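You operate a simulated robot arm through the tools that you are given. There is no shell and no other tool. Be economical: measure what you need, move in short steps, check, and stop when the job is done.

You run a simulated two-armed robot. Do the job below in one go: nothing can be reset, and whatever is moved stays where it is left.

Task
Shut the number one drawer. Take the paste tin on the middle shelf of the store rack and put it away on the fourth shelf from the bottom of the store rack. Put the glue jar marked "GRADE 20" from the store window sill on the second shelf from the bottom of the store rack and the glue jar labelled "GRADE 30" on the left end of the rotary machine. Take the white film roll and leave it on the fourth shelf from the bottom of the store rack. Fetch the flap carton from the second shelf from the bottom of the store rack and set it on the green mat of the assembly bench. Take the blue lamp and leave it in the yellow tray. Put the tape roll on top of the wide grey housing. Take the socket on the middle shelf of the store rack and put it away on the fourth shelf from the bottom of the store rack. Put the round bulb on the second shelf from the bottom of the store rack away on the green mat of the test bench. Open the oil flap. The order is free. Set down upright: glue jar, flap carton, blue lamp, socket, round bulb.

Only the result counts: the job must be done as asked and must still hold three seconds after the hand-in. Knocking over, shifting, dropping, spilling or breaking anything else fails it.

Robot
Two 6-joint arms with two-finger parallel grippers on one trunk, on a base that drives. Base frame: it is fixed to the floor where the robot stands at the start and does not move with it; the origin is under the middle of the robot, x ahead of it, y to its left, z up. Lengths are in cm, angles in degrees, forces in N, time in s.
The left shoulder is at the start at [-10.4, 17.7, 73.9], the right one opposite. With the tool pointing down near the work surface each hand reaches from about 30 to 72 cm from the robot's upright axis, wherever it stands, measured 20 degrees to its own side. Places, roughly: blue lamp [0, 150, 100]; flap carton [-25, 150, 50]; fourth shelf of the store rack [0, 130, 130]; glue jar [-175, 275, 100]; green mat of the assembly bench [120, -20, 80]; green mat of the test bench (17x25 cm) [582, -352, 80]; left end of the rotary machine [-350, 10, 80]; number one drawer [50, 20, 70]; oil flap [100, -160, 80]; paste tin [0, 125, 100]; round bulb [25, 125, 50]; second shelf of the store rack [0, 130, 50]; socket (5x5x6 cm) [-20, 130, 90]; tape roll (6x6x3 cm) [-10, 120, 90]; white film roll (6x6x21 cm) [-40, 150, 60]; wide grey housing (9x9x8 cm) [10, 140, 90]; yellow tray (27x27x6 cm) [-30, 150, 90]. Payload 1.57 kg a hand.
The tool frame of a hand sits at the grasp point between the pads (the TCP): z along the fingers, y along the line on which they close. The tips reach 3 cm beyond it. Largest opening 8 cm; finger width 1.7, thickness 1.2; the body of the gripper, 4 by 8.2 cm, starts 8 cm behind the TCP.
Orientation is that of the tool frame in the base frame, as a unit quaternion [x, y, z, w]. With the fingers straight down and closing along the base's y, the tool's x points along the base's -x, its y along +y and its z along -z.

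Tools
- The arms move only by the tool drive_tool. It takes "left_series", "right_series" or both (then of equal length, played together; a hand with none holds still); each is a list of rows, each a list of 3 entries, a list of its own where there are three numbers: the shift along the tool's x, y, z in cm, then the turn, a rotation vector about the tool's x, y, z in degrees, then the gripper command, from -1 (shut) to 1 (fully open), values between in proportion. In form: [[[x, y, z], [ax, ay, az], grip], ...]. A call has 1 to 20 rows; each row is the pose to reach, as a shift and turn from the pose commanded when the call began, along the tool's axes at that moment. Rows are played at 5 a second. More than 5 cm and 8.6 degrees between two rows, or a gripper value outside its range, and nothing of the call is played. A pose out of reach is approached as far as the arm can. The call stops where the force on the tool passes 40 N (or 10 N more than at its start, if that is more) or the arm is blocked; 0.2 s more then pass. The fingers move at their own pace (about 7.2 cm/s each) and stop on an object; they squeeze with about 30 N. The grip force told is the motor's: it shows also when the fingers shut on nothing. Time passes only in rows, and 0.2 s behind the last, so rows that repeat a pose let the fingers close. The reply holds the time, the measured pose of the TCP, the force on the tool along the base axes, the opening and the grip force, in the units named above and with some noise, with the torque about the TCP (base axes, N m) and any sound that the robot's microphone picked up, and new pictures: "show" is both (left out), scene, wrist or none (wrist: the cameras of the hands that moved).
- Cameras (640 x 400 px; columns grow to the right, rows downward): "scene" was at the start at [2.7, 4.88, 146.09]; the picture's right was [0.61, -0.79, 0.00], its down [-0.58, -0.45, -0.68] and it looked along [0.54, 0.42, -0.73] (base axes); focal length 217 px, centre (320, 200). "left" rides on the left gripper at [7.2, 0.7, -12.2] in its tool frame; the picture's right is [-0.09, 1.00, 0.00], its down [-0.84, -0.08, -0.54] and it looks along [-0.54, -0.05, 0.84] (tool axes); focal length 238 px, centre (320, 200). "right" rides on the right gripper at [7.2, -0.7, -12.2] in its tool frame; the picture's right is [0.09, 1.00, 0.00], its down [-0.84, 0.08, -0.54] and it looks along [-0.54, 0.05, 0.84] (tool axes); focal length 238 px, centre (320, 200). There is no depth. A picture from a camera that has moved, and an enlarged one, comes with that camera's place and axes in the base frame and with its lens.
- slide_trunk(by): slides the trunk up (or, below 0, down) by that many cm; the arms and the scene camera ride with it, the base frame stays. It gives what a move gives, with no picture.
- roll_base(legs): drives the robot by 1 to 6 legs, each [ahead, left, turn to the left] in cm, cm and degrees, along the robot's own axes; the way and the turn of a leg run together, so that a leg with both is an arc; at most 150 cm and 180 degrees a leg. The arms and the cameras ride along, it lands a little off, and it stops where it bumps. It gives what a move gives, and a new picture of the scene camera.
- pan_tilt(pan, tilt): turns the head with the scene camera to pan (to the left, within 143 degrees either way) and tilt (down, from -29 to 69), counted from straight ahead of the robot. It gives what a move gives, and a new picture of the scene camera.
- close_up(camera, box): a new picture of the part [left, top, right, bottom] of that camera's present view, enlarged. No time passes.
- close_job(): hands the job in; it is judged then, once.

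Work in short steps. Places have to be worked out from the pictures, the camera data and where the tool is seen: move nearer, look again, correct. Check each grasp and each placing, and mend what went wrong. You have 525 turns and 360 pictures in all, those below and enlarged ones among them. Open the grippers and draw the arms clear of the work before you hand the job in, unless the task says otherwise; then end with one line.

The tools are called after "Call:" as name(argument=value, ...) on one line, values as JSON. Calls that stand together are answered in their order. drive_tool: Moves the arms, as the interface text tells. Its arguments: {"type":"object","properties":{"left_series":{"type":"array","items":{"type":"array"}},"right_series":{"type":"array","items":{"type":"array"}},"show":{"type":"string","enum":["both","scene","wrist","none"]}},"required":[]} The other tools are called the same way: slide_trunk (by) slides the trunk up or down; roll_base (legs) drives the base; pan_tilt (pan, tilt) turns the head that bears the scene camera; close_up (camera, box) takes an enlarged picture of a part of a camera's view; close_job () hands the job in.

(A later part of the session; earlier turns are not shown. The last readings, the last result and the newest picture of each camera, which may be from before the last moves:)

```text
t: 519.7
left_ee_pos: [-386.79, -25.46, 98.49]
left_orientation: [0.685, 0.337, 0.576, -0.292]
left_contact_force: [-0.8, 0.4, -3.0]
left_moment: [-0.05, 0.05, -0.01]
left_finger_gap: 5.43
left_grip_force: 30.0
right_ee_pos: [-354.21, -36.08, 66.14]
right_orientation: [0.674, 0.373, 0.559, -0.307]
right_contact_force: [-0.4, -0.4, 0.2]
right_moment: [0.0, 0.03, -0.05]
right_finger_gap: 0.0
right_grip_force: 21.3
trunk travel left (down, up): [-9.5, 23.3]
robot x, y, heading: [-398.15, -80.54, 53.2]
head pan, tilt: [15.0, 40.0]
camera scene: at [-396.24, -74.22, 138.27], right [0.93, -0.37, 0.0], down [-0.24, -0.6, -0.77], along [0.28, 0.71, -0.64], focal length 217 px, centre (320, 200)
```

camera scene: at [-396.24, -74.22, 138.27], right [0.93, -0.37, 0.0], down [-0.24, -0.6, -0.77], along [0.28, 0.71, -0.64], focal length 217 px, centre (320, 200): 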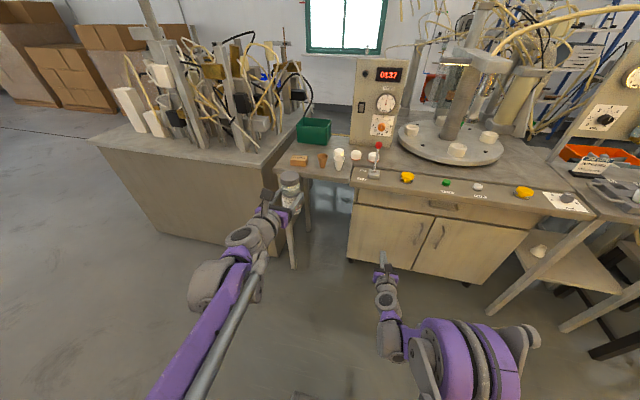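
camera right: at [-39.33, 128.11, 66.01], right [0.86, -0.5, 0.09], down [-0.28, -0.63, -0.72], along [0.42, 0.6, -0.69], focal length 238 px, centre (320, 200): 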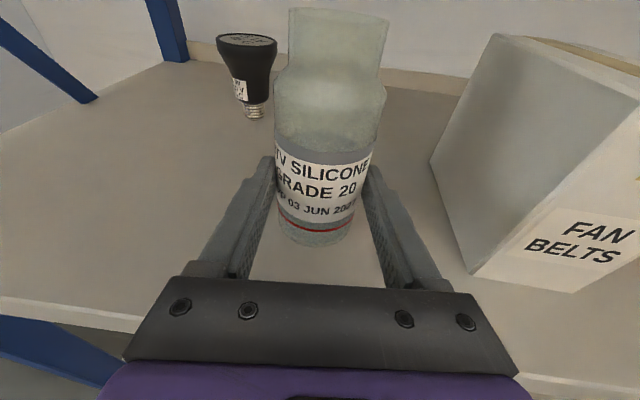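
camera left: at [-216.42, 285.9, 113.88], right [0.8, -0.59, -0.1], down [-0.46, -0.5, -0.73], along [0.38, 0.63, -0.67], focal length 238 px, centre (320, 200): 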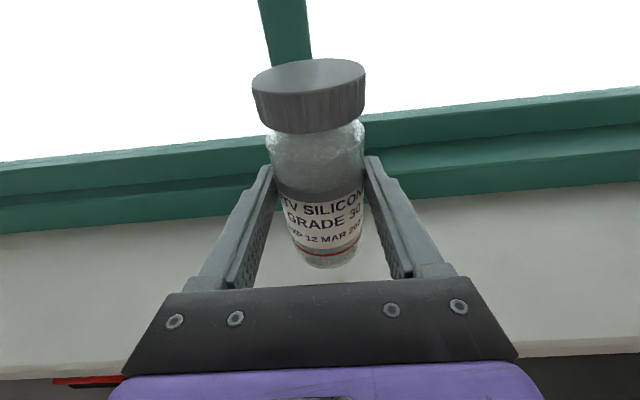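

The right hand is below counter level; I raise it well above first, then roll forward 40 cm and left 8 cm.

Call:
drive_tool(right_series=[[[4, 0, -2], [0, 0, 0], -1], [[8.4, 0, -4], [0, 0, 0], -1], [[12.8, 0, -5.5], [0, 0, 0], -1], [[17.2, 0, -7], [0, 0, 0], -1], [[21.6, 0, -8.5], [0, 0, 0], -1], [[26, 0, -10], [0, 0, 0], -1], [[30.4, 0, -11], [0, 0, 0], -1], [[35, 0, -12], [0, 0, 0], -1], [[39.5, 0, -13], [0, 0, 0], -1], [[44, 0, -14], [0, 0, 0], -1]], show="none")

Call:
roll_base(legs=[[0, 8, 1.4], [38, 0, 0]])

Call:
close_up(camera="left", box=[0, 0, 640, 400])

```text
t: 521.9
left_ee_pos: [-386.73, -25.57, 98.53]
left_orientation: [0.686, 0.336, 0.576, -0.291]
left_contact_force: [0.0, -0.7, -3.2]
left_moment: [-0.04, 0.01, 0.02]
left_finger_gap: 5.44
left_grip_force: 29.6
right_ee_pos: [-357.35, -40.58, 112.08]
right_orientation: [0.674, 0.373, 0.559, -0.306]
right_contact_force: [-0.2, -0.9, 0.4]
right_moment: [0.01, -0.01, -0.02]
right_finger_gap: 0.0
right_grip_force: 21.1
trunk travel left (down, up): [-9.5, 23.3]
robot x, y, heading: [-398.53, -80.59, 53.3]
head pan, tilt: [15.0, 40.0]
```

```text
t: 525.3
left_ee_pos: [-372.84, 10.6, 98.56]
left_orientation: [0.68, 0.346, 0.572, -0.3]
left_contact_force: [0.0, 0.4, -3.9]
left_moment: [-0.09, 0.02, 0.02]
left_finger_gap: 5.44
left_grip_force: 30.0
right_ee_pos: [-343.01, -3.6, 111.95]
right_orientation: [0.67, 0.383, 0.554, -0.314]
right_contact_force: [0.2, -0.7, -0.5]
right_moment: [0.03, 0.01, 0.0]
right_finger_gap: 0.0
right_grip_force: 21.0
trunk travel left (down, up): [-9.5, 23.3]
robot x, y, heading: [-382.72, -44.97, 54.8]
head pan, tilt: [15.0, 40.0]
camera scene: at [-380.89, -38.35, 138.27], right [0.94, -0.34, 0.0], down [-0.22, -0.6, -0.77], along [0.26, 0.72, -0.64], focal length 217 px, centre (320, 200)
```

scene: 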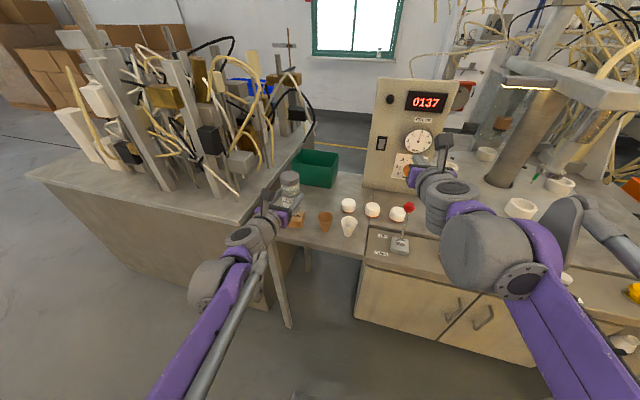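

```text
1.00 times, centred on (320, 200) of left (not enlarged: the box is as wide or as high as the picture)
camera zoom: at [-378.53, 1.42, 107.72], right [0.8, -0.59, -0.1], down [-0.46, -0.5, -0.73], along [0.38, 0.64, -0.67], focal length 238 px, centre (320, 200)
```

zoom: 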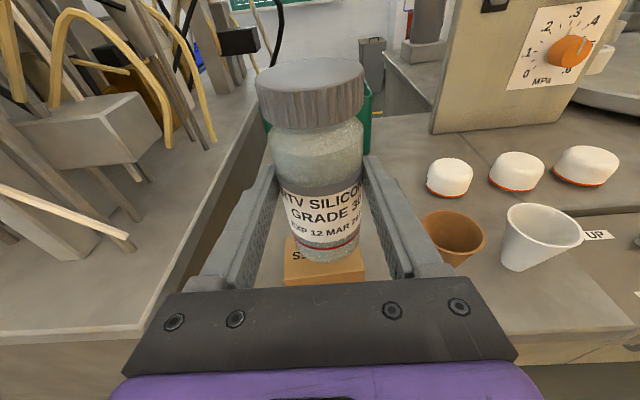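

Aligned over NEEDLES. I roll 8 cm closer and then extend the left arm over the free spot.

Call:
roll_base(legs=[[8, 0, 0]])

Call:
drive_tool(left_series=[[[0.75, 0, 4.4], [0, 0, 0], -1], [[1.5, 0, 8.8], [0, 0, 0], -1], [[2.25, 0, 13.2], [0, 0, 0], -1], [[3, 0, 17.6], [0, 0, 0], -1]], show="wrist")

```text
t: 526.4
left_ee_pos: [-368.31, 17.16, 98.48]
left_orientation: [0.681, 0.346, 0.571, -0.299]
left_contact_force: [-0.2, -0.5, -3.1]
left_moment: [-0.06, 0.04, 0.01]
left_finger_gap: 5.46
left_grip_force: 30.2
right_ee_pos: [-338.3, 2.9, 112.0]
right_orientation: [0.669, 0.384, 0.553, -0.315]
right_contact_force: [0.8, 0.3, 0.8]
right_moment: [0.01, 0.0, 0.01]
right_finger_gap: 0.0
right_grip_force: 21.4
trunk travel left (down, up): [-9.5, 23.3]
robot x, y, heading: [-378.28, -38.82, 54.8]
head pan, tilt: [15.0, 40.0]
camera scene: at [-376.3, -31.84, 138.26], right [0.94, -0.34, 0.0], down [-0.22, -0.6, -0.77], along [0.26, 0.72, -0.64], focal length 217 px, centre (320, 200)
```

scene: 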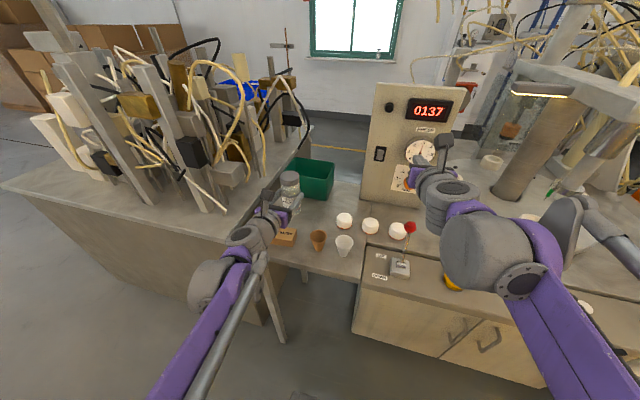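

```text
t: 527.4
left_ee_pos: [-357.82, 31.41, 98.69]
left_orientation: [0.68, 0.345, 0.573, -0.3]
left_contact_force: [-8.0, -11.0, 14.1]
left_moment: [-0.61, 0.38, -0.1]
left_finger_gap: 5.49
left_grip_force: 30.1
right_ee_pos: [-338.31, 2.67, 112.2]
right_orientation: [0.669, 0.383, 0.554, -0.314]
right_contact_force: [0.4, 0.7, 0.5]
right_moment: [-0.03, 0.01, 0.06]
right_finger_gap: 0.01
right_grip_force: 21.1
trunk travel left (down, up): [-9.5, 23.3]
robot x, y, heading: [-378.21, -38.58, 55.0]
head pan, tilt: [15.0, 40.0]
camera left: at [-363.48, 22.22, 107.82], right [0.8, -0.59, -0.1], down [-0.46, -0.5, -0.74], along [0.38, 0.64, -0.67], focal length 238 px, centre (320, 200)
```

left: 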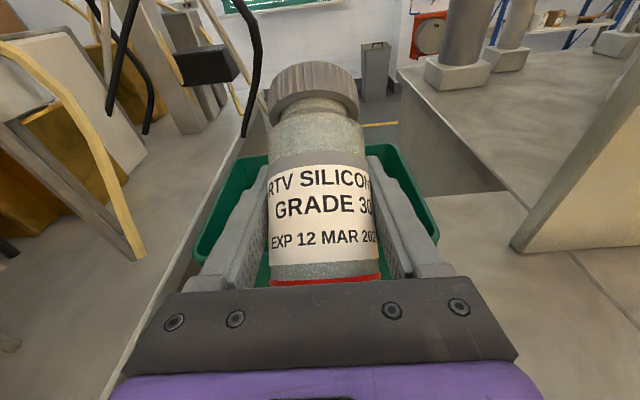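

The jar met something (the green box is nearer than estimated). I back off at once and look.

Call:
drive_tool(left_series=[[[0.5, 0, -2], [0, 0, 0], -1], [[1, 0, -6], [0, 0, 0], -1]], show="both")

```text
t: 528.0
left_ee_pos: [-361.17, 26.89, 100.47]
left_orientation: [0.68, 0.346, 0.573, -0.3]
left_contact_force: [-0.1, -0.2, -2.3]
left_moment: [-0.02, -0.01, -0.01]
left_finger_gap: 5.46
left_grip_force: 30.5
right_ee_pos: [-338.32, 2.66, 112.11]
right_orientation: [0.668, 0.384, 0.554, -0.315]
right_contact_force: [-0.3, -0.1, -0.4]
right_moment: [-0.01, -0.01, 0.0]
right_finger_gap: 0.0
right_grip_force: 21.0
trunk travel left (down, up): [-9.5, 23.3]
robot x, y, heading: [-377.95, -38.41, 54.8]
head pan, tilt: [15.0, 40.0]
camera scene: at [-376.41, -32.01, 138.27], right [0.94, -0.34, 0.0], down [-0.22, -0.6, -0.77], along [0.26, 0.72, -0.64], focal length 217 px, centre (320, 200)
camera left: at [-366.83, 17.66, 109.67], right [0.8, -0.59, -0.1], down [-0.46, -0.5, -0.73], along [0.38, 0.64, -0.67], focal length 238 px, centre (320, 200)
```

scene: 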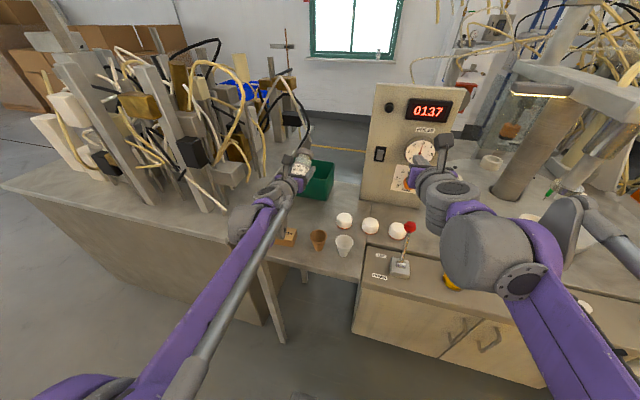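
left: 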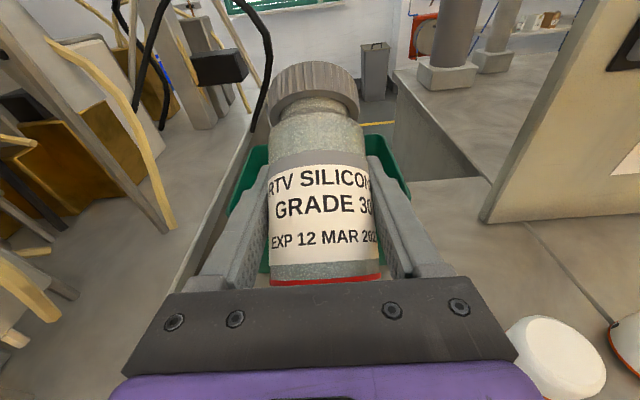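

The jar has tilted ~15–20° in the grip. Let me inspect the scene closely to get positions and confirm the green box has not moved.

Call:
close_up(camera="scene", box=[250, 130, 410, 290])

```text
2.50 times, centred on (330, 210) of scene
camera zoom: at [-376.41, -32.01, 138.27], right [0.94, -0.34, 0.0], down [-0.22, -0.6, -0.77], along [0.26, 0.72, -0.64], focal length 542 px, centre (295, 175)
```

zoom: 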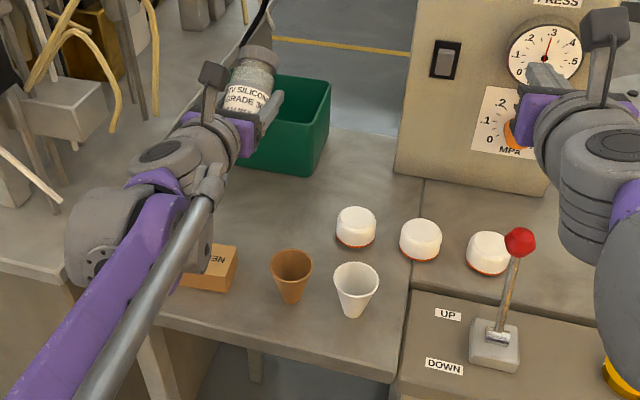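

The table surface is ~82.5; the spot at the hand's present position (between NEEDLES and green box) is free, green box unmoved. I lower carefully until the jar's bottom edge touches.

Call:
drive_tool(left_series=[[[-3.9, 0.6, 0.7], [0, 0, 0], -1], [[-7.9, 1.2, 1.3], [0, 0, 0], -1], [[-10, 1.2, 1.7], [0, 0, 0], -1], [[-11, 1.2, 1.85], [0, 0, 0], -1], [[-11.5, 1.2, 1.95], [0, 0, 0], -1], [[-12, 1.2, 2.0], [0, 0, 0], -1], [[-12.4, 1.2, 2.1], [0, 0, 0], -1]], show="wrist")

```text
t: 529.3
left_ee_pos: [-360.39, 26.1, 88.91]
left_orientation: [0.68, 0.345, 0.574, -0.299]
left_contact_force: [-2.8, -3.8, 18.8]
left_moment: [-1.08, 0.66, 0.13]
left_finger_gap: 5.45
left_grip_force: 30.2
right_ee_pos: [-338.42, 2.55, 112.1]
right_orientation: [0.668, 0.382, 0.556, -0.315]
right_contact_force: [0.4, -0.2, 0.2]
right_moment: [-0.01, 0.0, 0.0]
right_finger_gap: 0.0
right_grip_force: 21.2
trunk travel left (down, up): [-9.5, 23.3]
robot x, y, heading: [-378.24, -38.56, 55.0]
head pan, tilt: [15.0, 40.0]
stopped in row 6 (left hand): the force on the tool passed its limit at 44 N (the readings are from after the stop); the commanded pose is now the measured one
camera left: at [-366.12, 16.91, 98.06], right [0.8, -0.59, -0.1], down [-0.46, -0.5, -0.74], along [0.38, 0.64, -0.67], focal length 238 px, centre (320, 200)
```

left: 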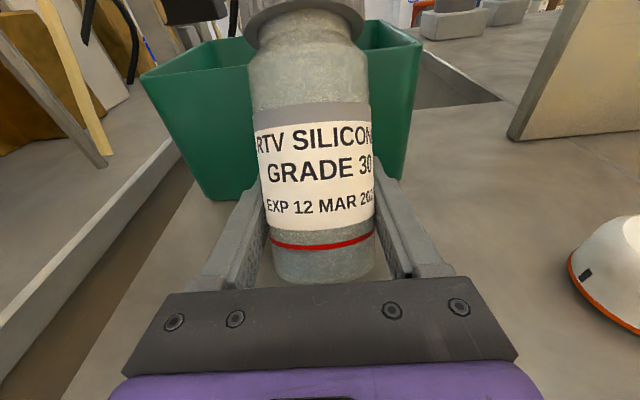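

Call:
close_up(camera="scene", box=[250, 130, 370, 250])

```text
3.33 times, centred on (310, 190) of scene
camera zoom: at [-376.46, -32.19, 138.27], right [0.94, -0.34, 0.0], down [-0.22, -0.6, -0.77], along [0.26, 0.72, -0.64], focal length 722 px, centre (353, 233)
```

zoom: 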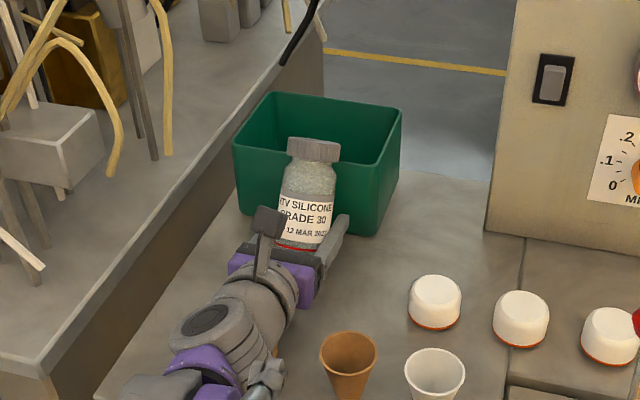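

The jar leans ~40° in the grip and the wrist sits over NEEDLES. I retreat: up, draw the arm in, back off, and move left to the flat end panel of the island, against which I can push the jar upright.

Call:
drive_tool(left_series=[[[4, 0, -0.7], [0, 0, 0], -1], [[8, 0, -1.4], [0, 0, 0], -1], [[9, 0, -5.5], [0, 0, 0], -1], [[9, 0, -10], [0, 0, 0], -1], [[8, 0, -14.5], [0, 0, 0], -1], [[7, 0, -19], [0, 0, 0], -1]], show="none")

Call:
roll_base(legs=[[-22, 0, 0], [0, 55, 0]])

Call:
slide_trunk(by=-9)

Call:
drive_tool(left_series=[[[-4, 0, 0.7], [0, 0, 0], -1], [[-8, 0, 1.4], [0, 0, 0], -1], [[-12, 0, 2], [0, 0, 0], -1], [[-16, 0, 2.7], [0, 0, 0], -1]], show="both")

```text
t: 530.7
left_ee_pos: [-370.59, 11.83, 98.85]
left_orientation: [0.68, 0.345, 0.573, -0.299]
left_contact_force: [-0.4, 0.8, -3.1]
left_moment: [0.0, 0.02, 0.0]
left_finger_gap: 5.48
left_grip_force: 30.0
right_ee_pos: [-338.5, 2.53, 112.08]
right_orientation: [0.669, 0.383, 0.554, -0.315]
right_contact_force: [0.6, 0.1, 0.3]
right_moment: [0.02, 0.03, -0.04]
right_finger_gap: 0.0
right_grip_force: 20.6
trunk travel left (down, up): [-9.5, 23.3]
robot x, y, heading: [-378.47, -38.62, 54.8]
head pan, tilt: [15.0, 40.0]
```

```text
t: 537.3
left_ee_pos: [-428.09, 24.91, 98.87]
left_orientation: [0.68, 0.348, 0.571, -0.301]
left_contact_force: [0.2, 0.6, -1.9]
left_moment: [0.02, -0.04, 0.01]
left_finger_gap: 5.46
left_grip_force: 30.3
right_ee_pos: [-395.76, 16.0, 111.95]
right_orientation: [0.667, 0.385, 0.553, -0.317]
right_contact_force: [0.3, 0.0, 0.1]
right_moment: [-0.01, 0.01, 0.0]
right_finger_gap: 0.0
right_grip_force: 21.0
trunk travel left (down, up): [-9.5, 23.3]
robot x, y, heading: [-435.47, -25.41, 55.1]
head pan, tilt: [15.0, 40.0]
camera scene: at [-433.52, -19.03, 138.27], right [0.94, -0.34, 0.0], down [-0.22, -0.61, -0.77], along [0.26, 0.72, -0.64], focal length 217 px, centre (320, 200)
```

scene: 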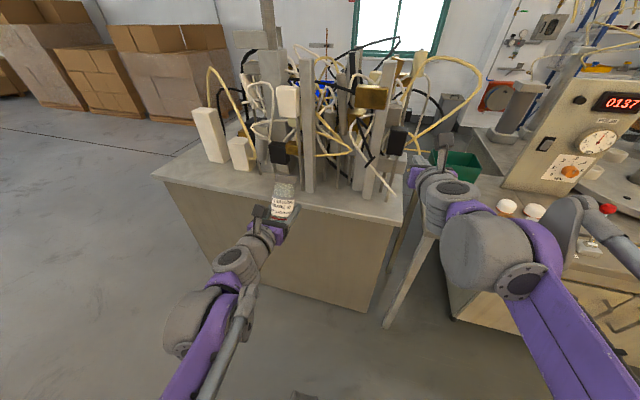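

```text
t: 538.5
left_ee_pos: [-428.09, 24.85, 89.8]
left_orientation: [0.679, 0.348, 0.572, -0.302]
left_contact_force: [-0.1, -0.1, -2.8]
left_moment: [0.0, -0.04, -0.03]
left_finger_gap: 5.42
left_grip_force: 29.9
right_ee_pos: [-395.91, 15.92, 103.02]
right_orientation: [0.667, 0.385, 0.553, -0.317]
right_contact_force: [0.3, -0.6, -0.6]
right_moment: [0.02, 0.01, 0.02]
right_finger_gap: 0.0
right_grip_force: 21.2
trunk travel left (down, up): [-0.5, 32.3]
robot x, y, heading: [-435.55, -25.72, 55.1]
head pan, tilt: [15.0, 40.0]
```

```text
t: 539.5
left_ee_pos: [-428.15, 24.93, 73.73]
left_orientation: [0.679, 0.348, 0.572, -0.301]
left_contact_force: [0.8, -0.5, -2.3]
left_moment: [-0.01, -0.02, 0.02]
left_finger_gap: 5.46
left_grip_force: 29.2
right_ee_pos: [-395.82, 15.9, 103.02]
right_orientation: [0.668, 0.385, 0.553, -0.316]
right_contact_force: [0.4, 0.4, 0.7]
right_moment: [0.05, 0.0, -0.02]
right_finger_gap: 0.0
right_grip_force: 21.7
trunk travel left (down, up): [-0.5, 32.3]
robot x, y, heading: [-435.27, -25.6, 55.5]
head pan, tilt: [15.0, 40.0]
camera scene: at [-431.94, -16.75, 129.19], right [0.94, -0.34, 0.0], down [-0.22, -0.61, -0.77], along [0.26, 0.72, -0.64], focal length 217 px, centre (320, 200)
camera left: at [-433.69, 15.7, 82.87], right [0.8, -0.59, -0.1], down [-0.46, -0.5, -0.73], along [0.38, 0.64, -0.67], focal length 238 px, centre (320, 200)
```

scene: 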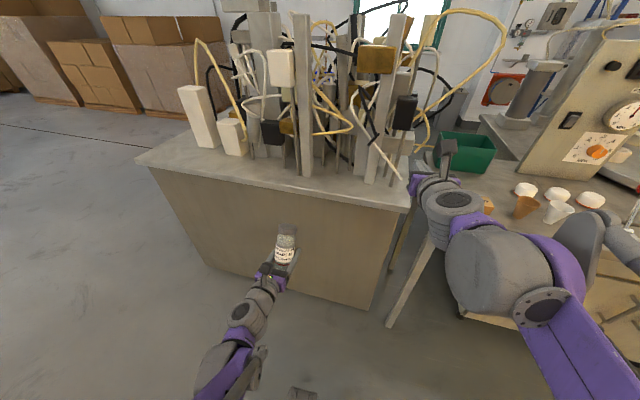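
left: 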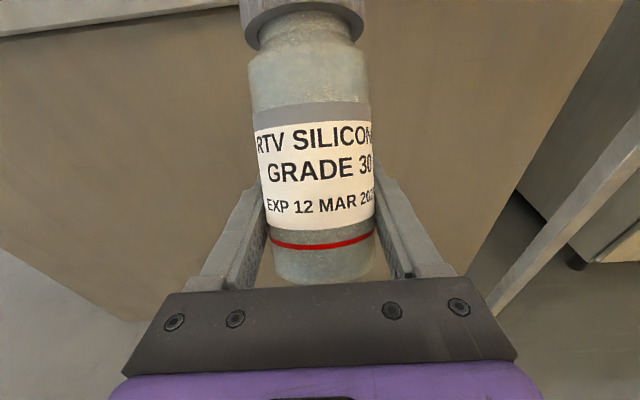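

The plain end panel is ahead. I lower 8 cm more (below the slab edge) and push forward with the left arm in small steps.

Call:
drive_tool(left_series=[[[-4, 0, 0.7], [0, 0, 0], -1], [[-7.9, 0, 1.3], [0, 0, 0], -1], [[-7.3, 0, 5], [0, 0, 0], -1], [[-6.7, 0, 9], [0, 0, 0], -1], [[-6.4, 0, 11], [0, 0, 0], -1]], show="wrist")

```text
t: 540.7
left_ee_pos: [-422.61, 32.95, 65.27]
left_orientation: [0.679, 0.348, 0.571, -0.301]
left_contact_force: [-0.7, -0.1, -3.4]
left_moment: [0.0, -0.01, -0.01]
left_finger_gap: 5.42
left_grip_force: 30.4
right_ee_pos: [-395.81, 15.96, 103.03]
right_orientation: [0.667, 0.385, 0.554, -0.317]
right_contact_force: [0.5, 0.1, -1.1]
right_moment: [0.01, -0.04, 0.0]
right_finger_gap: 0.0
right_grip_force: 21.7
trunk travel left (down, up): [-0.5, 32.3]
robot x, y, heading: [-435.59, -25.74, 55.2]
head pan, tilt: [15.0, 40.0]
camera left: at [-428.24, 23.7, 74.46], right [0.8, -0.58, -0.1], down [-0.46, -0.5, -0.73], along [0.38, 0.64, -0.67], focal length 238 px, centre (320, 200)
```

left: 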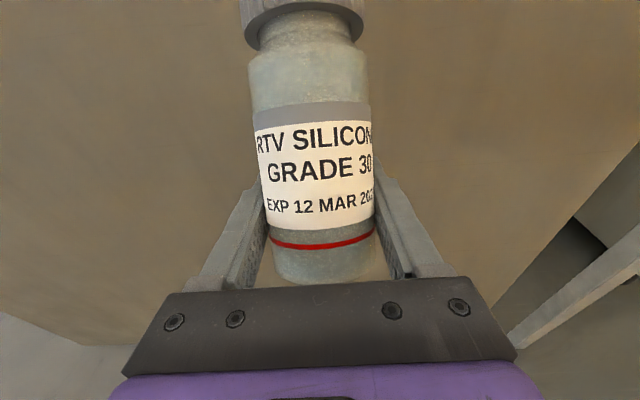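

Call:
drive_tool(left_series=[[[0.17, 0, 1], [0, 0, 0], -1], [[0.34, 0, 2], [0, 0, 0], -1], [[0.5, 0, 3], [0, 0, 0], -1], [[0.67, 0, 4], [0, 0, 0], -1], [[0.83, 0, 5], [0, 0, 0], -1], [[1, 0, 6], [0, 0, 0], -1], [[1.17, 0, 7], [0, 0, 0], -1], [[1.33, 0, 8], [0, 0, 0], -1]], show="wrist")

```text
t: 542.5
left_ee_pos: [-418.11, 39.21, 65.55]
left_orientation: [0.679, 0.348, 0.571, -0.302]
left_contact_force: [-4.6, -6.6, -1.7]
left_moment: [0.64, -0.46, -0.01]
left_finger_gap: 5.46
left_grip_force: 29.8
right_ee_pos: [-395.92, 15.9, 103.0]
right_orientation: [0.667, 0.386, 0.553, -0.317]
right_contact_force: [0.4, 0.5, -0.3]
right_moment: [0.0, -0.02, 0.0]
right_finger_gap: 0.03
right_grip_force: 21.5
trunk travel left (down, up): [-0.5, 32.3]
robot x, y, heading: [-435.45, -25.61, 55.4]
head pan, tilt: [15.0, 40.0]
stopped in row 8 (left hand): the force on the tool passed its limit at 46 N (the readings are from after the stop); the commanded pose is now the measured one
camera left: at [-423.74, 30.08, 74.75], right [0.8, -0.58, -0.1], down [-0.46, -0.5, -0.73], along [0.38, 0.64, -0.67], focal length 238 px, centre (320, 200)
```

left: 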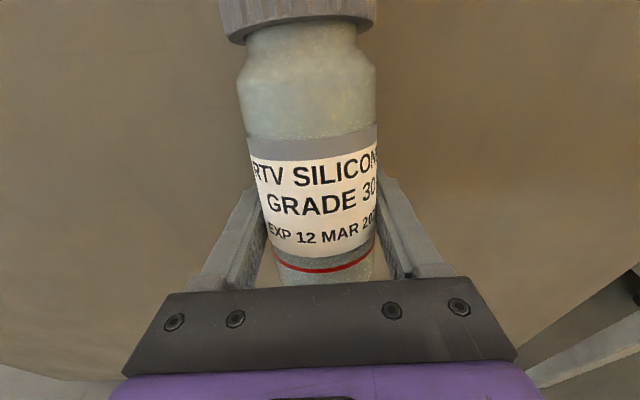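

It is rotating upright. I continue in half-centimetre steps.

Call:
drive_tool(left_series=[[[0.08, 0, 0.5], [0, 0, 0], -1], [[0.17, 0, 1], [0, 0, 0], -1], [[0.25, 0, 1.5], [0, 0, 0], -1], [[0.34, 0, 2], [0, 0, 0], -1], [[0.42, 0, 2.5], [0, 0, 0], -1], [[0.5, 0, 3], [0, 0, 0], -1]], show="wrist")

```text
t: 542.9
left_ee_pos: [-418.17, 39.25, 65.64]
left_orientation: [0.679, 0.348, 0.571, -0.303]
left_contact_force: [-6.6, -9.8, 0.1]
left_moment: [0.59, -0.51, -0.12]
left_finger_gap: 5.46
left_grip_force: 29.5
right_ee_pos: [-395.84, 15.8, 103.12]
right_orientation: [0.667, 0.385, 0.554, -0.317]
right_contact_force: [0.7, -0.7, 0.0]
right_moment: [-0.02, 0.0, -0.02]
right_finger_gap: 0.0
right_grip_force: 21.5
trunk travel left (down, up): [-0.5, 32.3]
robot x, y, heading: [-435.17, -25.84, 55.4]
head pan, tilt: [15.0, 40.0]
stopped in row 1 (left hand): the force on the tool passed its limit at 49 N (the readings are from after the stop); the commanded pose is now the measured one
camera left: at [-423.72, 30.08, 74.7], right [0.81, -0.58, -0.11], down [-0.46, -0.5, -0.73], along [0.38, 0.64, -0.67], focal length 238 px, centre (320, 200)
```

left: 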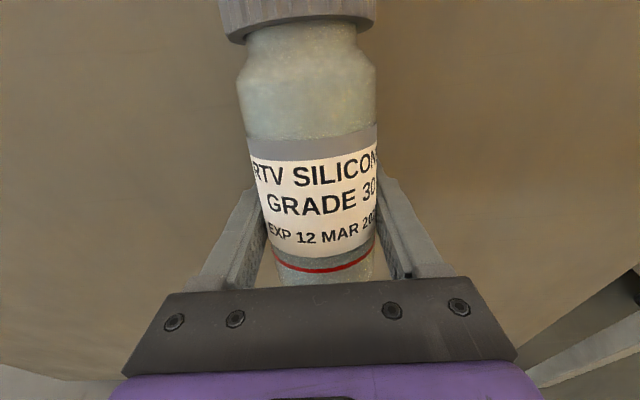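

The fingertips now touch the panel, so the jar should be near upright. I back off 8 cm and check.

Call:
drive_tool(left_series=[[[-0.5, 0, -3], [0, 0, 0], -1], [[-1, 0, -6], [0, 0, 0], -1], [[-1.5, 0, -9], [0, 0, 0], -1]], show="wrist")

Call:
close_up(camera="scene", box=[240, 190, 340, 300])

```text
t: 543.7
left_ee_pos: [-423.43, 32.08, 65.34]
left_orientation: [0.68, 0.348, 0.57, -0.303]
left_contact_force: [-0.1, -0.6, -3.3]
left_moment: [0.03, -0.05, 0.02]
left_finger_gap: 5.44
left_grip_force: 29.8
right_ee_pos: [-395.78, 15.92, 103.0]
right_orientation: [0.667, 0.386, 0.553, -0.317]
right_contact_force: [-0.6, 0.1, 0.2]
right_moment: [0.03, 0.0, 0.0]
right_finger_gap: 0.0
right_grip_force: 21.6
trunk travel left (down, up): [-0.5, 32.3]
robot x, y, heading: [-435.28, -25.39, 55.2]
head pan, tilt: [15.0, 40.0]
camera left: at [-428.99, 22.83, 74.61], right [0.81, -0.58, -0.1], down [-0.46, -0.5, -0.73], along [0.38, 0.64, -0.67], focal length 238 px, centre (320, 200)
```

left: 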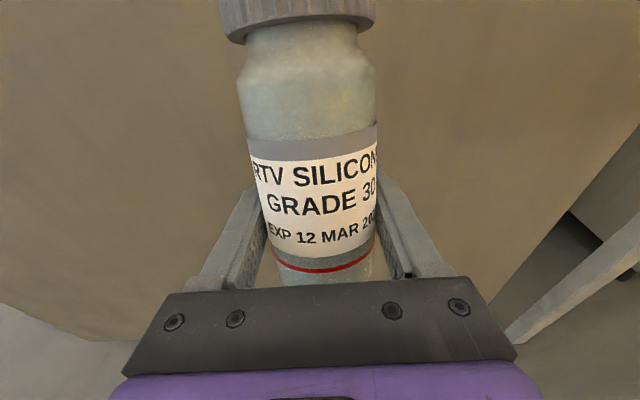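

```text
3.64 times, centred on (290, 245) of scene
camera zoom: at [-432.01, -16.88, 129.2], right [0.94, -0.34, 0.0], down [-0.22, -0.61, -0.77], along [0.26, 0.72, -0.64], focal length 788 px, centre (429, 36)
```

zoom: 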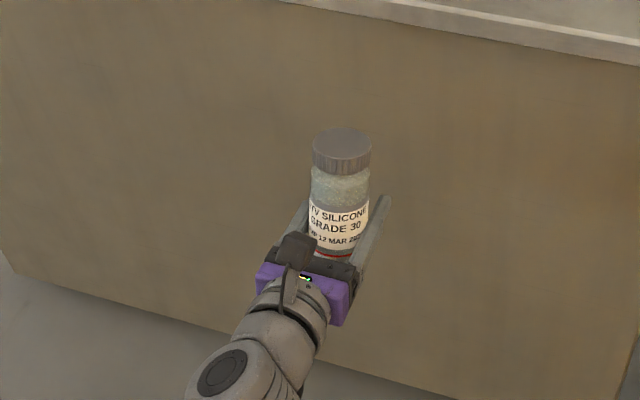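

Call:
close_up(camera="scene", box=[272, 220, 302, 262])

```text
9.52 times, centred on (287, 241) of scene
camera zoom: at [-432.01, -16.88, 129.2], right [0.94, -0.34, 0.0], down [-0.22, -0.61, -0.77], along [0.26, 0.72, -0.64], focal length 2064 px, centre (634, -190)
```

zoom: 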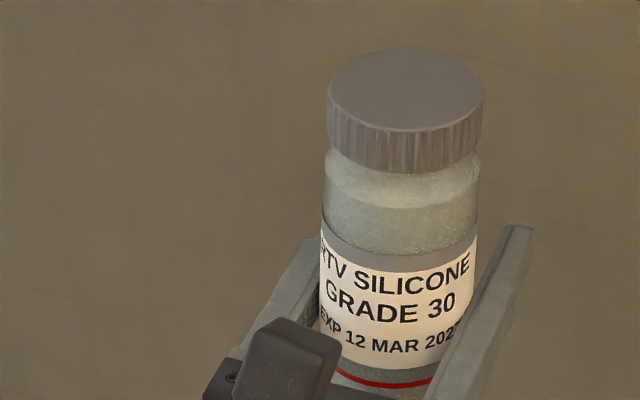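

The jar still leans ~15°. I repeat with the hand pitched 22° further down, so that afterwards raising the pitch leaves the jar vertical with the wrist higher.

Call:
drive_tool(left_series=[[[0, 0, 0], [0, -8, 0], -1], [[0, 0, 0], [0, -16, 0], -1], [[0, 0, 0], [0, -22, 0], -1]], show="none")

Call:
drive_tool(left_series=[[[0.53, 0, 0.85], [0, 0, 0], -1], [[1.06, 0, 1.7], [0, 0, 0], -1], [[1.6, 0, 2.55], [0, 0, 0], -1], [[2.1, 0, 3.4], [0, 0, 0], -1], [[2.65, 0, 4.25], [0, 0, 0], -1], [[3.2, 0, 5.1], [0, 0, 0], -1], [[3.7, 0, 5.95], [0, 0, 0], -1], [[4.2, 0, 6.8], [0, 0, 0], -1], [[4.8, 0, 7.6], [0, 0, 0], -1], [[5.3, 0, 8.5], [0, 0, 0], -1]], show="wrist")

```text
t: 544.5
left_ee_pos: [-423.39, 32.09, 65.46]
left_orientation: [0.777, 0.399, 0.43, -0.229]
left_contact_force: [-0.8, 0.0, -1.8]
left_moment: [-0.04, -0.02, -0.04]
left_finger_gap: 5.44
left_grip_force: 30.3
left hand out of reach, approached as far as the arm can: row 1, 2
right_ee_pos: [-395.87, 15.94, 103.01]
right_orientation: [0.667, 0.386, 0.553, -0.317]
right_contact_force: [-0.4, -0.5, 0.3]
right_moment: [0.0, 0.0, -0.03]
right_finger_gap: 0.02
right_grip_force: 21.1
trunk travel left (down, up): [-0.5, 32.3]
robot x, y, heading: [-435.49, -25.45, 55.3]
head pan, tilt: [15.0, 40.0]
```

```text
t: 546.6
left_ee_pos: [-418.17, 39.45, 65.48]
left_orientation: [0.777, 0.4, 0.428, -0.231]
left_contact_force: [-5.1, -9.3, -0.7]
left_moment: [0.73, -0.49, -0.14]
left_finger_gap: 5.45
left_grip_force: 30.0
right_ee_pos: [-395.77, 15.95, 103.12]
right_orientation: [0.667, 0.386, 0.553, -0.317]
right_contact_force: [1.1, -0.3, -0.2]
right_moment: [-0.02, 0.02, -0.03]
right_finger_gap: 0.01
right_grip_force: 21.1
trunk travel left (down, up): [-0.5, 32.3]
robot x, y, heading: [-435.53, -25.46, 55.4]
head pan, tilt: [15.0, 40.0]
stopped in row 10 (left hand): the force on the tool passed its limit at 48 N (the readings are from after the stop); the commanded pose is now the measured one
camera left: at [-421.23, 33.66, 78.04], right [0.79, -0.61, -0.09], down [-0.59, -0.69, -0.42], along [0.19, 0.39, -0.9], focal length 238 px, centre (320, 200)
```

left: 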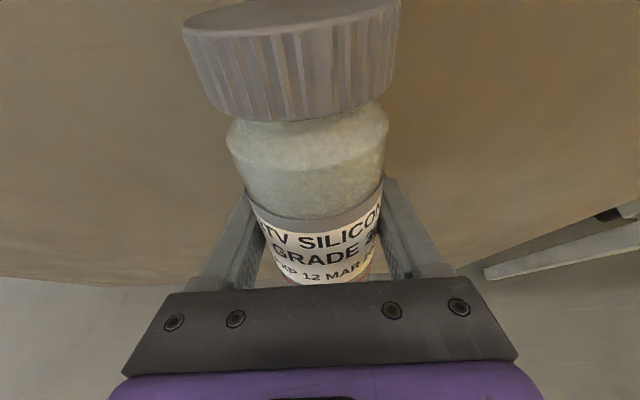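

Call:
drive_tool(left_series=[[[-2.1, 0, -3.4], [0, 0, 0], -1], [[-4.2, 0, -6.8], [0, 0, 0], -1], [[-6.3, 0, -10.2], [0, 0, 0], -1]], show="none")

Call:
close_up(camera="scene", box=[262, 210, 312, 265])

```text
t: 547.5
left_ee_pos: [-425.05, 29.67, 65.49]
left_orientation: [0.777, 0.4, 0.428, -0.23]
left_contact_force: [1.1, -1.0, -2.5]
left_moment: [0.03, 0.0, -0.05]
left_finger_gap: 5.44
left_grip_force: 29.6
right_ee_pos: [-395.82, 15.93, 103.02]
right_orientation: [0.667, 0.385, 0.553, -0.316]
right_contact_force: [0.0, -0.4, -0.1]
right_moment: [-0.01, -0.01, -0.01]
right_finger_gap: 0.0
right_grip_force: 20.7
trunk travel left (down, up): [-0.5, 32.3]
robot x, y, heading: [-435.36, -25.61, 55.4]
head pan, tilt: [15.0, 40.0]
```

```text
7.27 times, centred on (287, 238) of scene
camera zoom: at [-432.04, -16.91, 129.2], right [0.94, -0.34, 0.0], down [-0.22, -0.61, -0.77], along [0.26, 0.72, -0.64], focal length 1576 px, centre (560, -73)
```

zoom: 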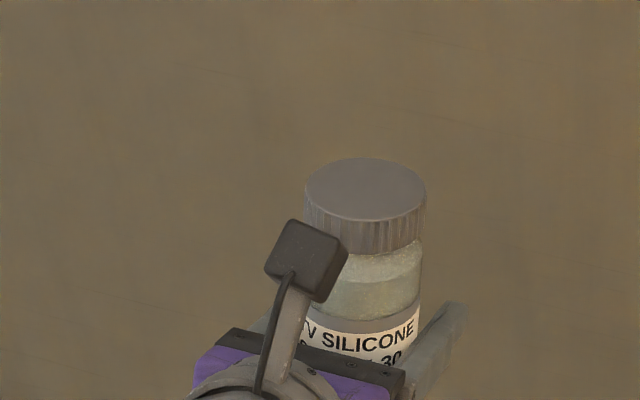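

The jar leans 17° with the hand at 32°; I raise the pitch 13°, leaving the jar within ~4° of vertical, then go back to the wing.

Call:
drive_tool(left_series=[[[0, 0, 0], [0, 7, 0], -1], [[0, 0, 0], [0, 13, 0], -1], [[4.3, 0, -1.5], [0, 13, 0], -1], [[8.6, 0, -3], [0, 13, 0], -1], [[13, 0, -4.6], [0, 13, 0], -1]], show="none")

Call:
slide_trunk(by=18)

Call:
roll_base(legs=[[0, -55, 0]])

Call:
close_up(camera="scene", box=[240, 130, 400, 290])

```text
t: 548.6
left_ee_pos: [-423.1, 31.82, 78.92]
left_orientation: [0.723, 0.371, 0.514, -0.275]
left_contact_force: [0.2, -0.8, -2.5]
left_moment: [0.08, -0.05, 0.01]
left_finger_gap: 5.44
left_grip_force: 30.2
right_ee_pos: [-395.92, 15.89, 103.01]
right_orientation: [0.667, 0.386, 0.554, -0.317]
right_contact_force: [-0.2, -0.2, 0.5]
right_moment: [0.01, -0.03, 0.01]
right_finger_gap: 0.0
right_grip_force: 21.3
trunk travel left (down, up): [-0.5, 32.3]
robot x, y, heading: [-435.42, -25.76, 55.5]
head pan, tilt: [15.0, 40.0]
```

```text
t: 550.6
left_ee_pos: [-423.03, 32.03, 96.86]
left_orientation: [0.724, 0.371, 0.513, -0.274]
left_contact_force: [-0.7, 0.2, -3.6]
left_moment: [0.05, -0.04, -0.03]
left_finger_gap: 5.47
left_grip_force: 29.8
right_ee_pos: [-395.92, 15.85, 121.06]
right_orientation: [0.667, 0.385, 0.553, -0.316]
right_contact_force: [0.0, 0.0, 0.5]
right_moment: [-0.04, 0.01, -0.04]
right_finger_gap: 0.0
right_grip_force: 21.2
trunk travel left (down, up): [-18.5, 14.3]
robot x, y, heading: [-435.27, -25.62, 55.3]
head pan, tilt: [15.0, 40.0]
```

```text
t: 556.0
left_ee_pos: [-377.37, 0.36, 96.84]
left_orientation: [0.724, 0.37, 0.514, -0.273]
left_contact_force: [-0.3, 0.6, -2.9]
left_moment: [0.02, -0.04, -0.01]
left_finger_gap: 5.43
left_grip_force: 29.9
right_ee_pos: [-350.25, -15.76, 121.08]
right_orientation: [0.668, 0.384, 0.554, -0.315]
right_contact_force: [0.5, -0.1, -0.1]
right_moment: [0.01, 0.0, 0.0]
right_finger_gap: 0.0
right_grip_force: 21.9
trunk travel left (down, up): [-18.5, 14.3]
robot x, y, heading: [-389.94, -57.01, 55.3]
head pan, tilt: [15.0, 40.0]
camera scene: at [-389.14, -52.23, 147.58], right [0.94, -0.34, 0.0], down [-0.22, -0.6, -0.77], along [0.26, 0.72, -0.64], focal length 217 px, centre (320, 200)
```

scene: 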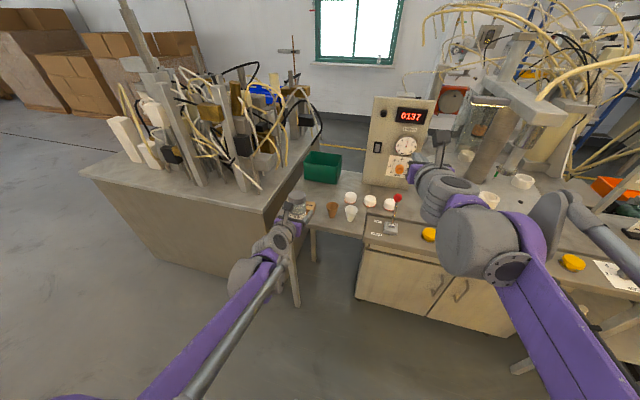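

```text
2.50 times, centred on (320, 210) of scene
camera zoom: at [-389.14, -52.23, 147.58], right [0.94, -0.34, 0.0], down [-0.22, -0.6, -0.77], along [0.26, 0.72, -0.64], focal length 542 px, centre (320, 175)
```

zoom: 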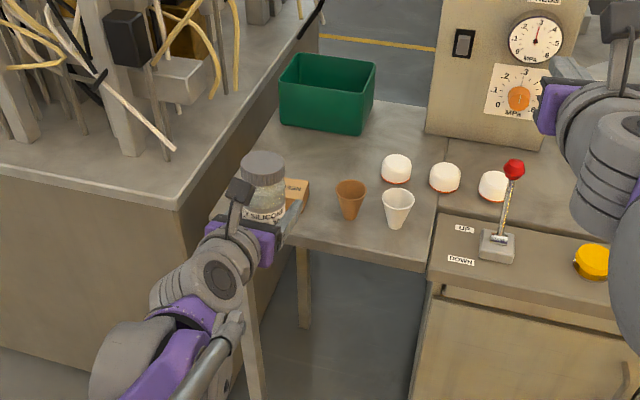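

Back at the wing, jar nearly vertical. Free spot centred at X≈−188. I roll 20 cm forward and look.

Call:
roll_base(legs=[[20, 0, 0]])

Call:
drive_tool(left_series=[[[1.1, 0, 2.8], [0, 0, 0], -1], [[2.2, 0, 5.6], [0, 0, 0], -1], [[3.2, 0, 8.2], [0, 0, 0], -1]], show="wrist")

Call:
close_up(camera="scene", box=[240, 130, 400, 290])

```text
t: 557.6
left_ee_pos: [-365.67, 16.98, 96.8]
left_orientation: [0.725, 0.369, 0.514, -0.272]
left_contact_force: [-0.8, -0.4, -3.0]
left_moment: [0.04, -0.02, 0.02]
left_finger_gap: 5.44
left_grip_force: 29.3
right_ee_pos: [-338.61, 0.72, 120.96]
right_orientation: [0.669, 0.384, 0.553, -0.315]
right_contact_force: [0.1, 0.2, -0.2]
right_moment: [0.0, 0.02, 0.02]
right_finger_gap: 0.0
right_grip_force: 21.1
trunk travel left (down, up): [-18.5, 14.3]
robot x, y, heading: [-378.48, -40.75, 55.2]
head pan, tilt: [15.0, 40.0]
camera scene: at [-377.57, -35.68, 147.58], right [0.94, -0.34, 0.0], down [-0.22, -0.6, -0.77], along [0.26, 0.72, -0.64], focal length 217 px, centre (320, 200)
```

scene: 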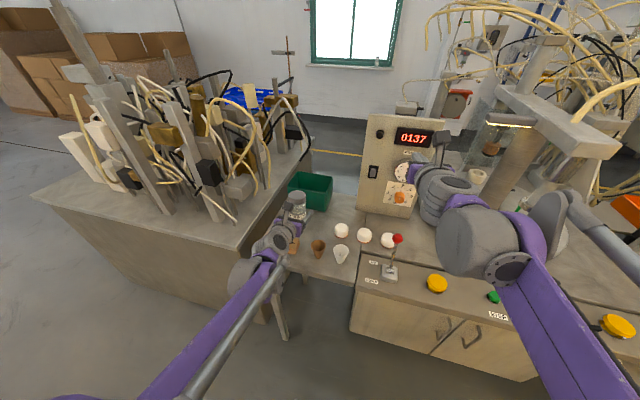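

```text
t: 558.4
left_ee_pos: [-360.63, 23.97, 97.23]
left_orientation: [0.725, 0.369, 0.514, -0.272]
left_contact_force: [0.1, -0.7, -2.9]
left_moment: [0.05, -0.07, 0.0]
left_finger_gap: 5.44
left_grip_force: 29.2
right_ee_pos: [-338.67, 0.63, 120.86]
right_orientation: [0.669, 0.384, 0.554, -0.315]
right_contact_force: [-0.4, 0.3, -0.2]
right_moment: [0.0, 0.01, -0.02]
right_finger_gap: 0.0
right_grip_force: 21.5
trunk travel left (down, up): [-18.5, 14.3]
robot x, y, heading: [-378.21, -40.69, 55.1]
head pan, tilt: [15.0, 40.0]
camera left: at [-365.32, 16.17, 108.04], right [0.79, -0.6, -0.1], down [-0.53, -0.59, -0.62], along [0.31, 0.54, -0.78], focal length 238 px, centre (320, 200)
```

left: 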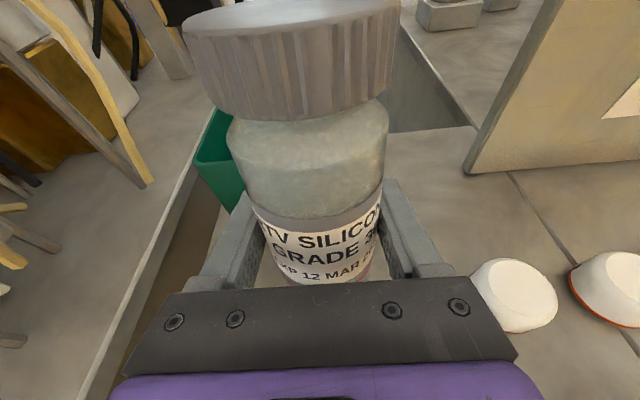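

```text
2.50 times, centred on (320, 210) of scene
camera zoom: at [-377.57, -35.67, 147.58], right [0.94, -0.34, 0.0], down [-0.22, -0.6, -0.77], along [0.26, 0.72, -0.64], focal length 542 px, centre (320, 175)
```

zoom: 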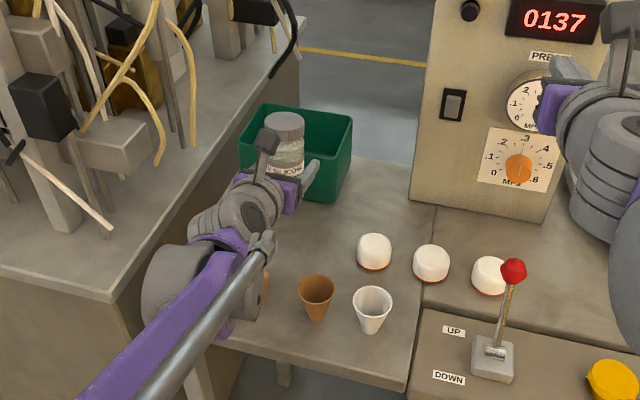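

Over the spot. I lower slowly, watching force.

Call:
drive_tool(left_series=[[[-3.8, 0, 1.3], [0, 0, 0], -1], [[-6.6, 0, 2.26], [0, 0, 0], -1], [[-7.6, 0, 2.6], [0, 0, 0], -1], [[-8.2, 0, 2.8], [0, 0, 0], -1], [[-8.7, 0, 2.98], [0, 0, 0], -1], [[-9.1, 0, 3.1], [0, 0, 0], -1]], show="wrist")

```text
t: 559.7
left_ee_pos: [-360.7, 24.07, 88.31]
left_orientation: [0.722, 0.368, 0.517, -0.273]
left_contact_force: [1.7, -1.1, 25.3]
left_moment: [-1.62, 0.95, 0.07]
left_finger_gap: 5.46
left_grip_force: 30.1
right_ee_pos: [-338.55, 0.34, 121.03]
right_orientation: [0.668, 0.383, 0.555, -0.316]
right_contact_force: [0.7, 0.4, -0.1]
right_moment: [0.01, 0.03, 0.01]
right_finger_gap: 0.0
right_grip_force: 21.1
trunk travel left (down, up): [-18.5, 14.3]
robot x, y, heading: [-378.64, -40.8, 55.2]
head pan, tilt: [15.0, 40.0]
stopped in row 6 (left hand): the force on the tool passed its limit at 44 N (the readings are from after the stop); the commanded pose is now the measured one
camera left: at [-365.41, 15.98, 99.08], right [0.79, -0.6, -0.1], down [-0.52, -0.59, -0.62], along [0.31, 0.55, -0.78], focal length 238 px, centre (320, 200)
```

left: 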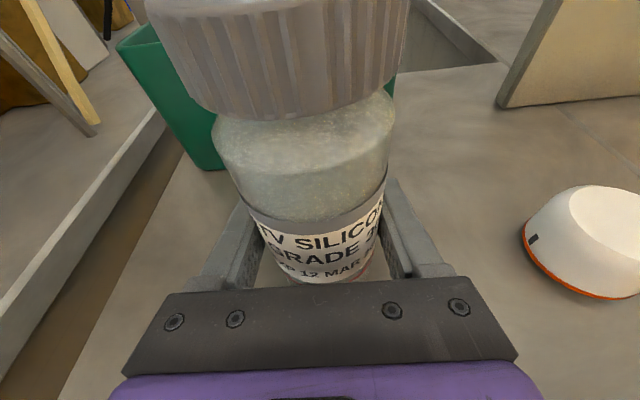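

The contact acts 7 cm behind the fingers: the hand rests on NEEDLES. I rise 1.5 cm, move 4.3 cm deeper and lower again.

Call:
drive_tool(left_series=[[[1.4, 0, -0.5], [0, 0, 0], -1], [[2.1, 0, 1.5], [0, 0, 0], -1], [[2.8, 0, 3.55], [0, 0, 0], -1], [[1.9, 0, 3.9], [0, 0, 0], -1], [[1.4, 0, 4.05], [0, 0, 0], -1], [[1.0, 0, 4.2], [0, 0, 0], -1], [[0.6, 0, 4.3], [0, 0, 0], -1], [[0.2, 0, 4.45], [0, 0, 0], -1], [[-0.2, 0, 4.6], [0, 0, 0], -1], [[-0.6, 0, 4.7], [0, 0, 0], -1]], show="wrist")

```text
t: 560.5
left_ee_pos: [-359.14, 26.47, 89.57]
left_orientation: [0.725, 0.369, 0.514, -0.271]
left_contact_force: [-9.6, -14.6, 3.7]
left_moment: [0.08, -0.32, -0.53]
left_finger_gap: 5.44
left_grip_force: 29.9
right_ee_pos: [-338.56, 0.64, 120.98]
right_orientation: [0.668, 0.384, 0.554, -0.315]
right_contact_force: [0.4, -0.1, -0.6]
right_moment: [0.0, 0.03, 0.02]
right_finger_gap: 0.02
right_grip_force: 22.1
trunk travel left (down, up): [-18.5, 14.3]
robot x, y, heading: [-378.58, -41.13, 55.3]
head pan, tilt: [15.0, 40.0]
stopped in row 3 (left hand): the force on the tool passed its limit at 65 N (the readings are from after the stop); the commanded pose is now the measured one
camera left: at [-363.78, 18.48, 100.39], right [0.79, -0.6, -0.1], down [-0.53, -0.59, -0.61], along [0.31, 0.54, -0.78], focal length 238 px, centre (320, 200)
```

left: 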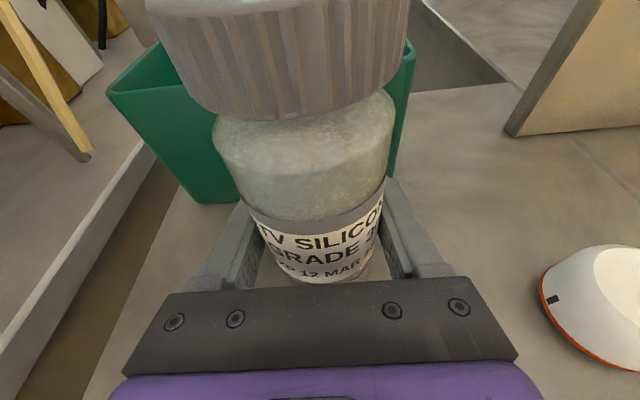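

Call:
close_up(camera="scene", box=[240, 130, 400, 290])

```text
2.50 times, centred on (320, 210) of scene
camera zoom: at [-377.66, -35.8, 147.58], right [0.94, -0.34, 0.0], down [-0.22, -0.6, -0.77], along [0.26, 0.72, -0.64], focal length 542 px, centre (320, 175)
```

zoom: 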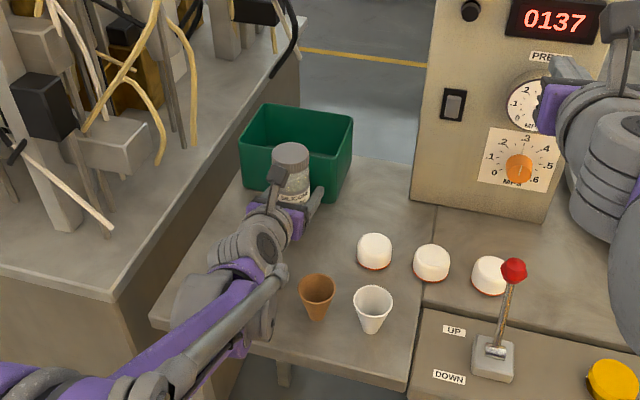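

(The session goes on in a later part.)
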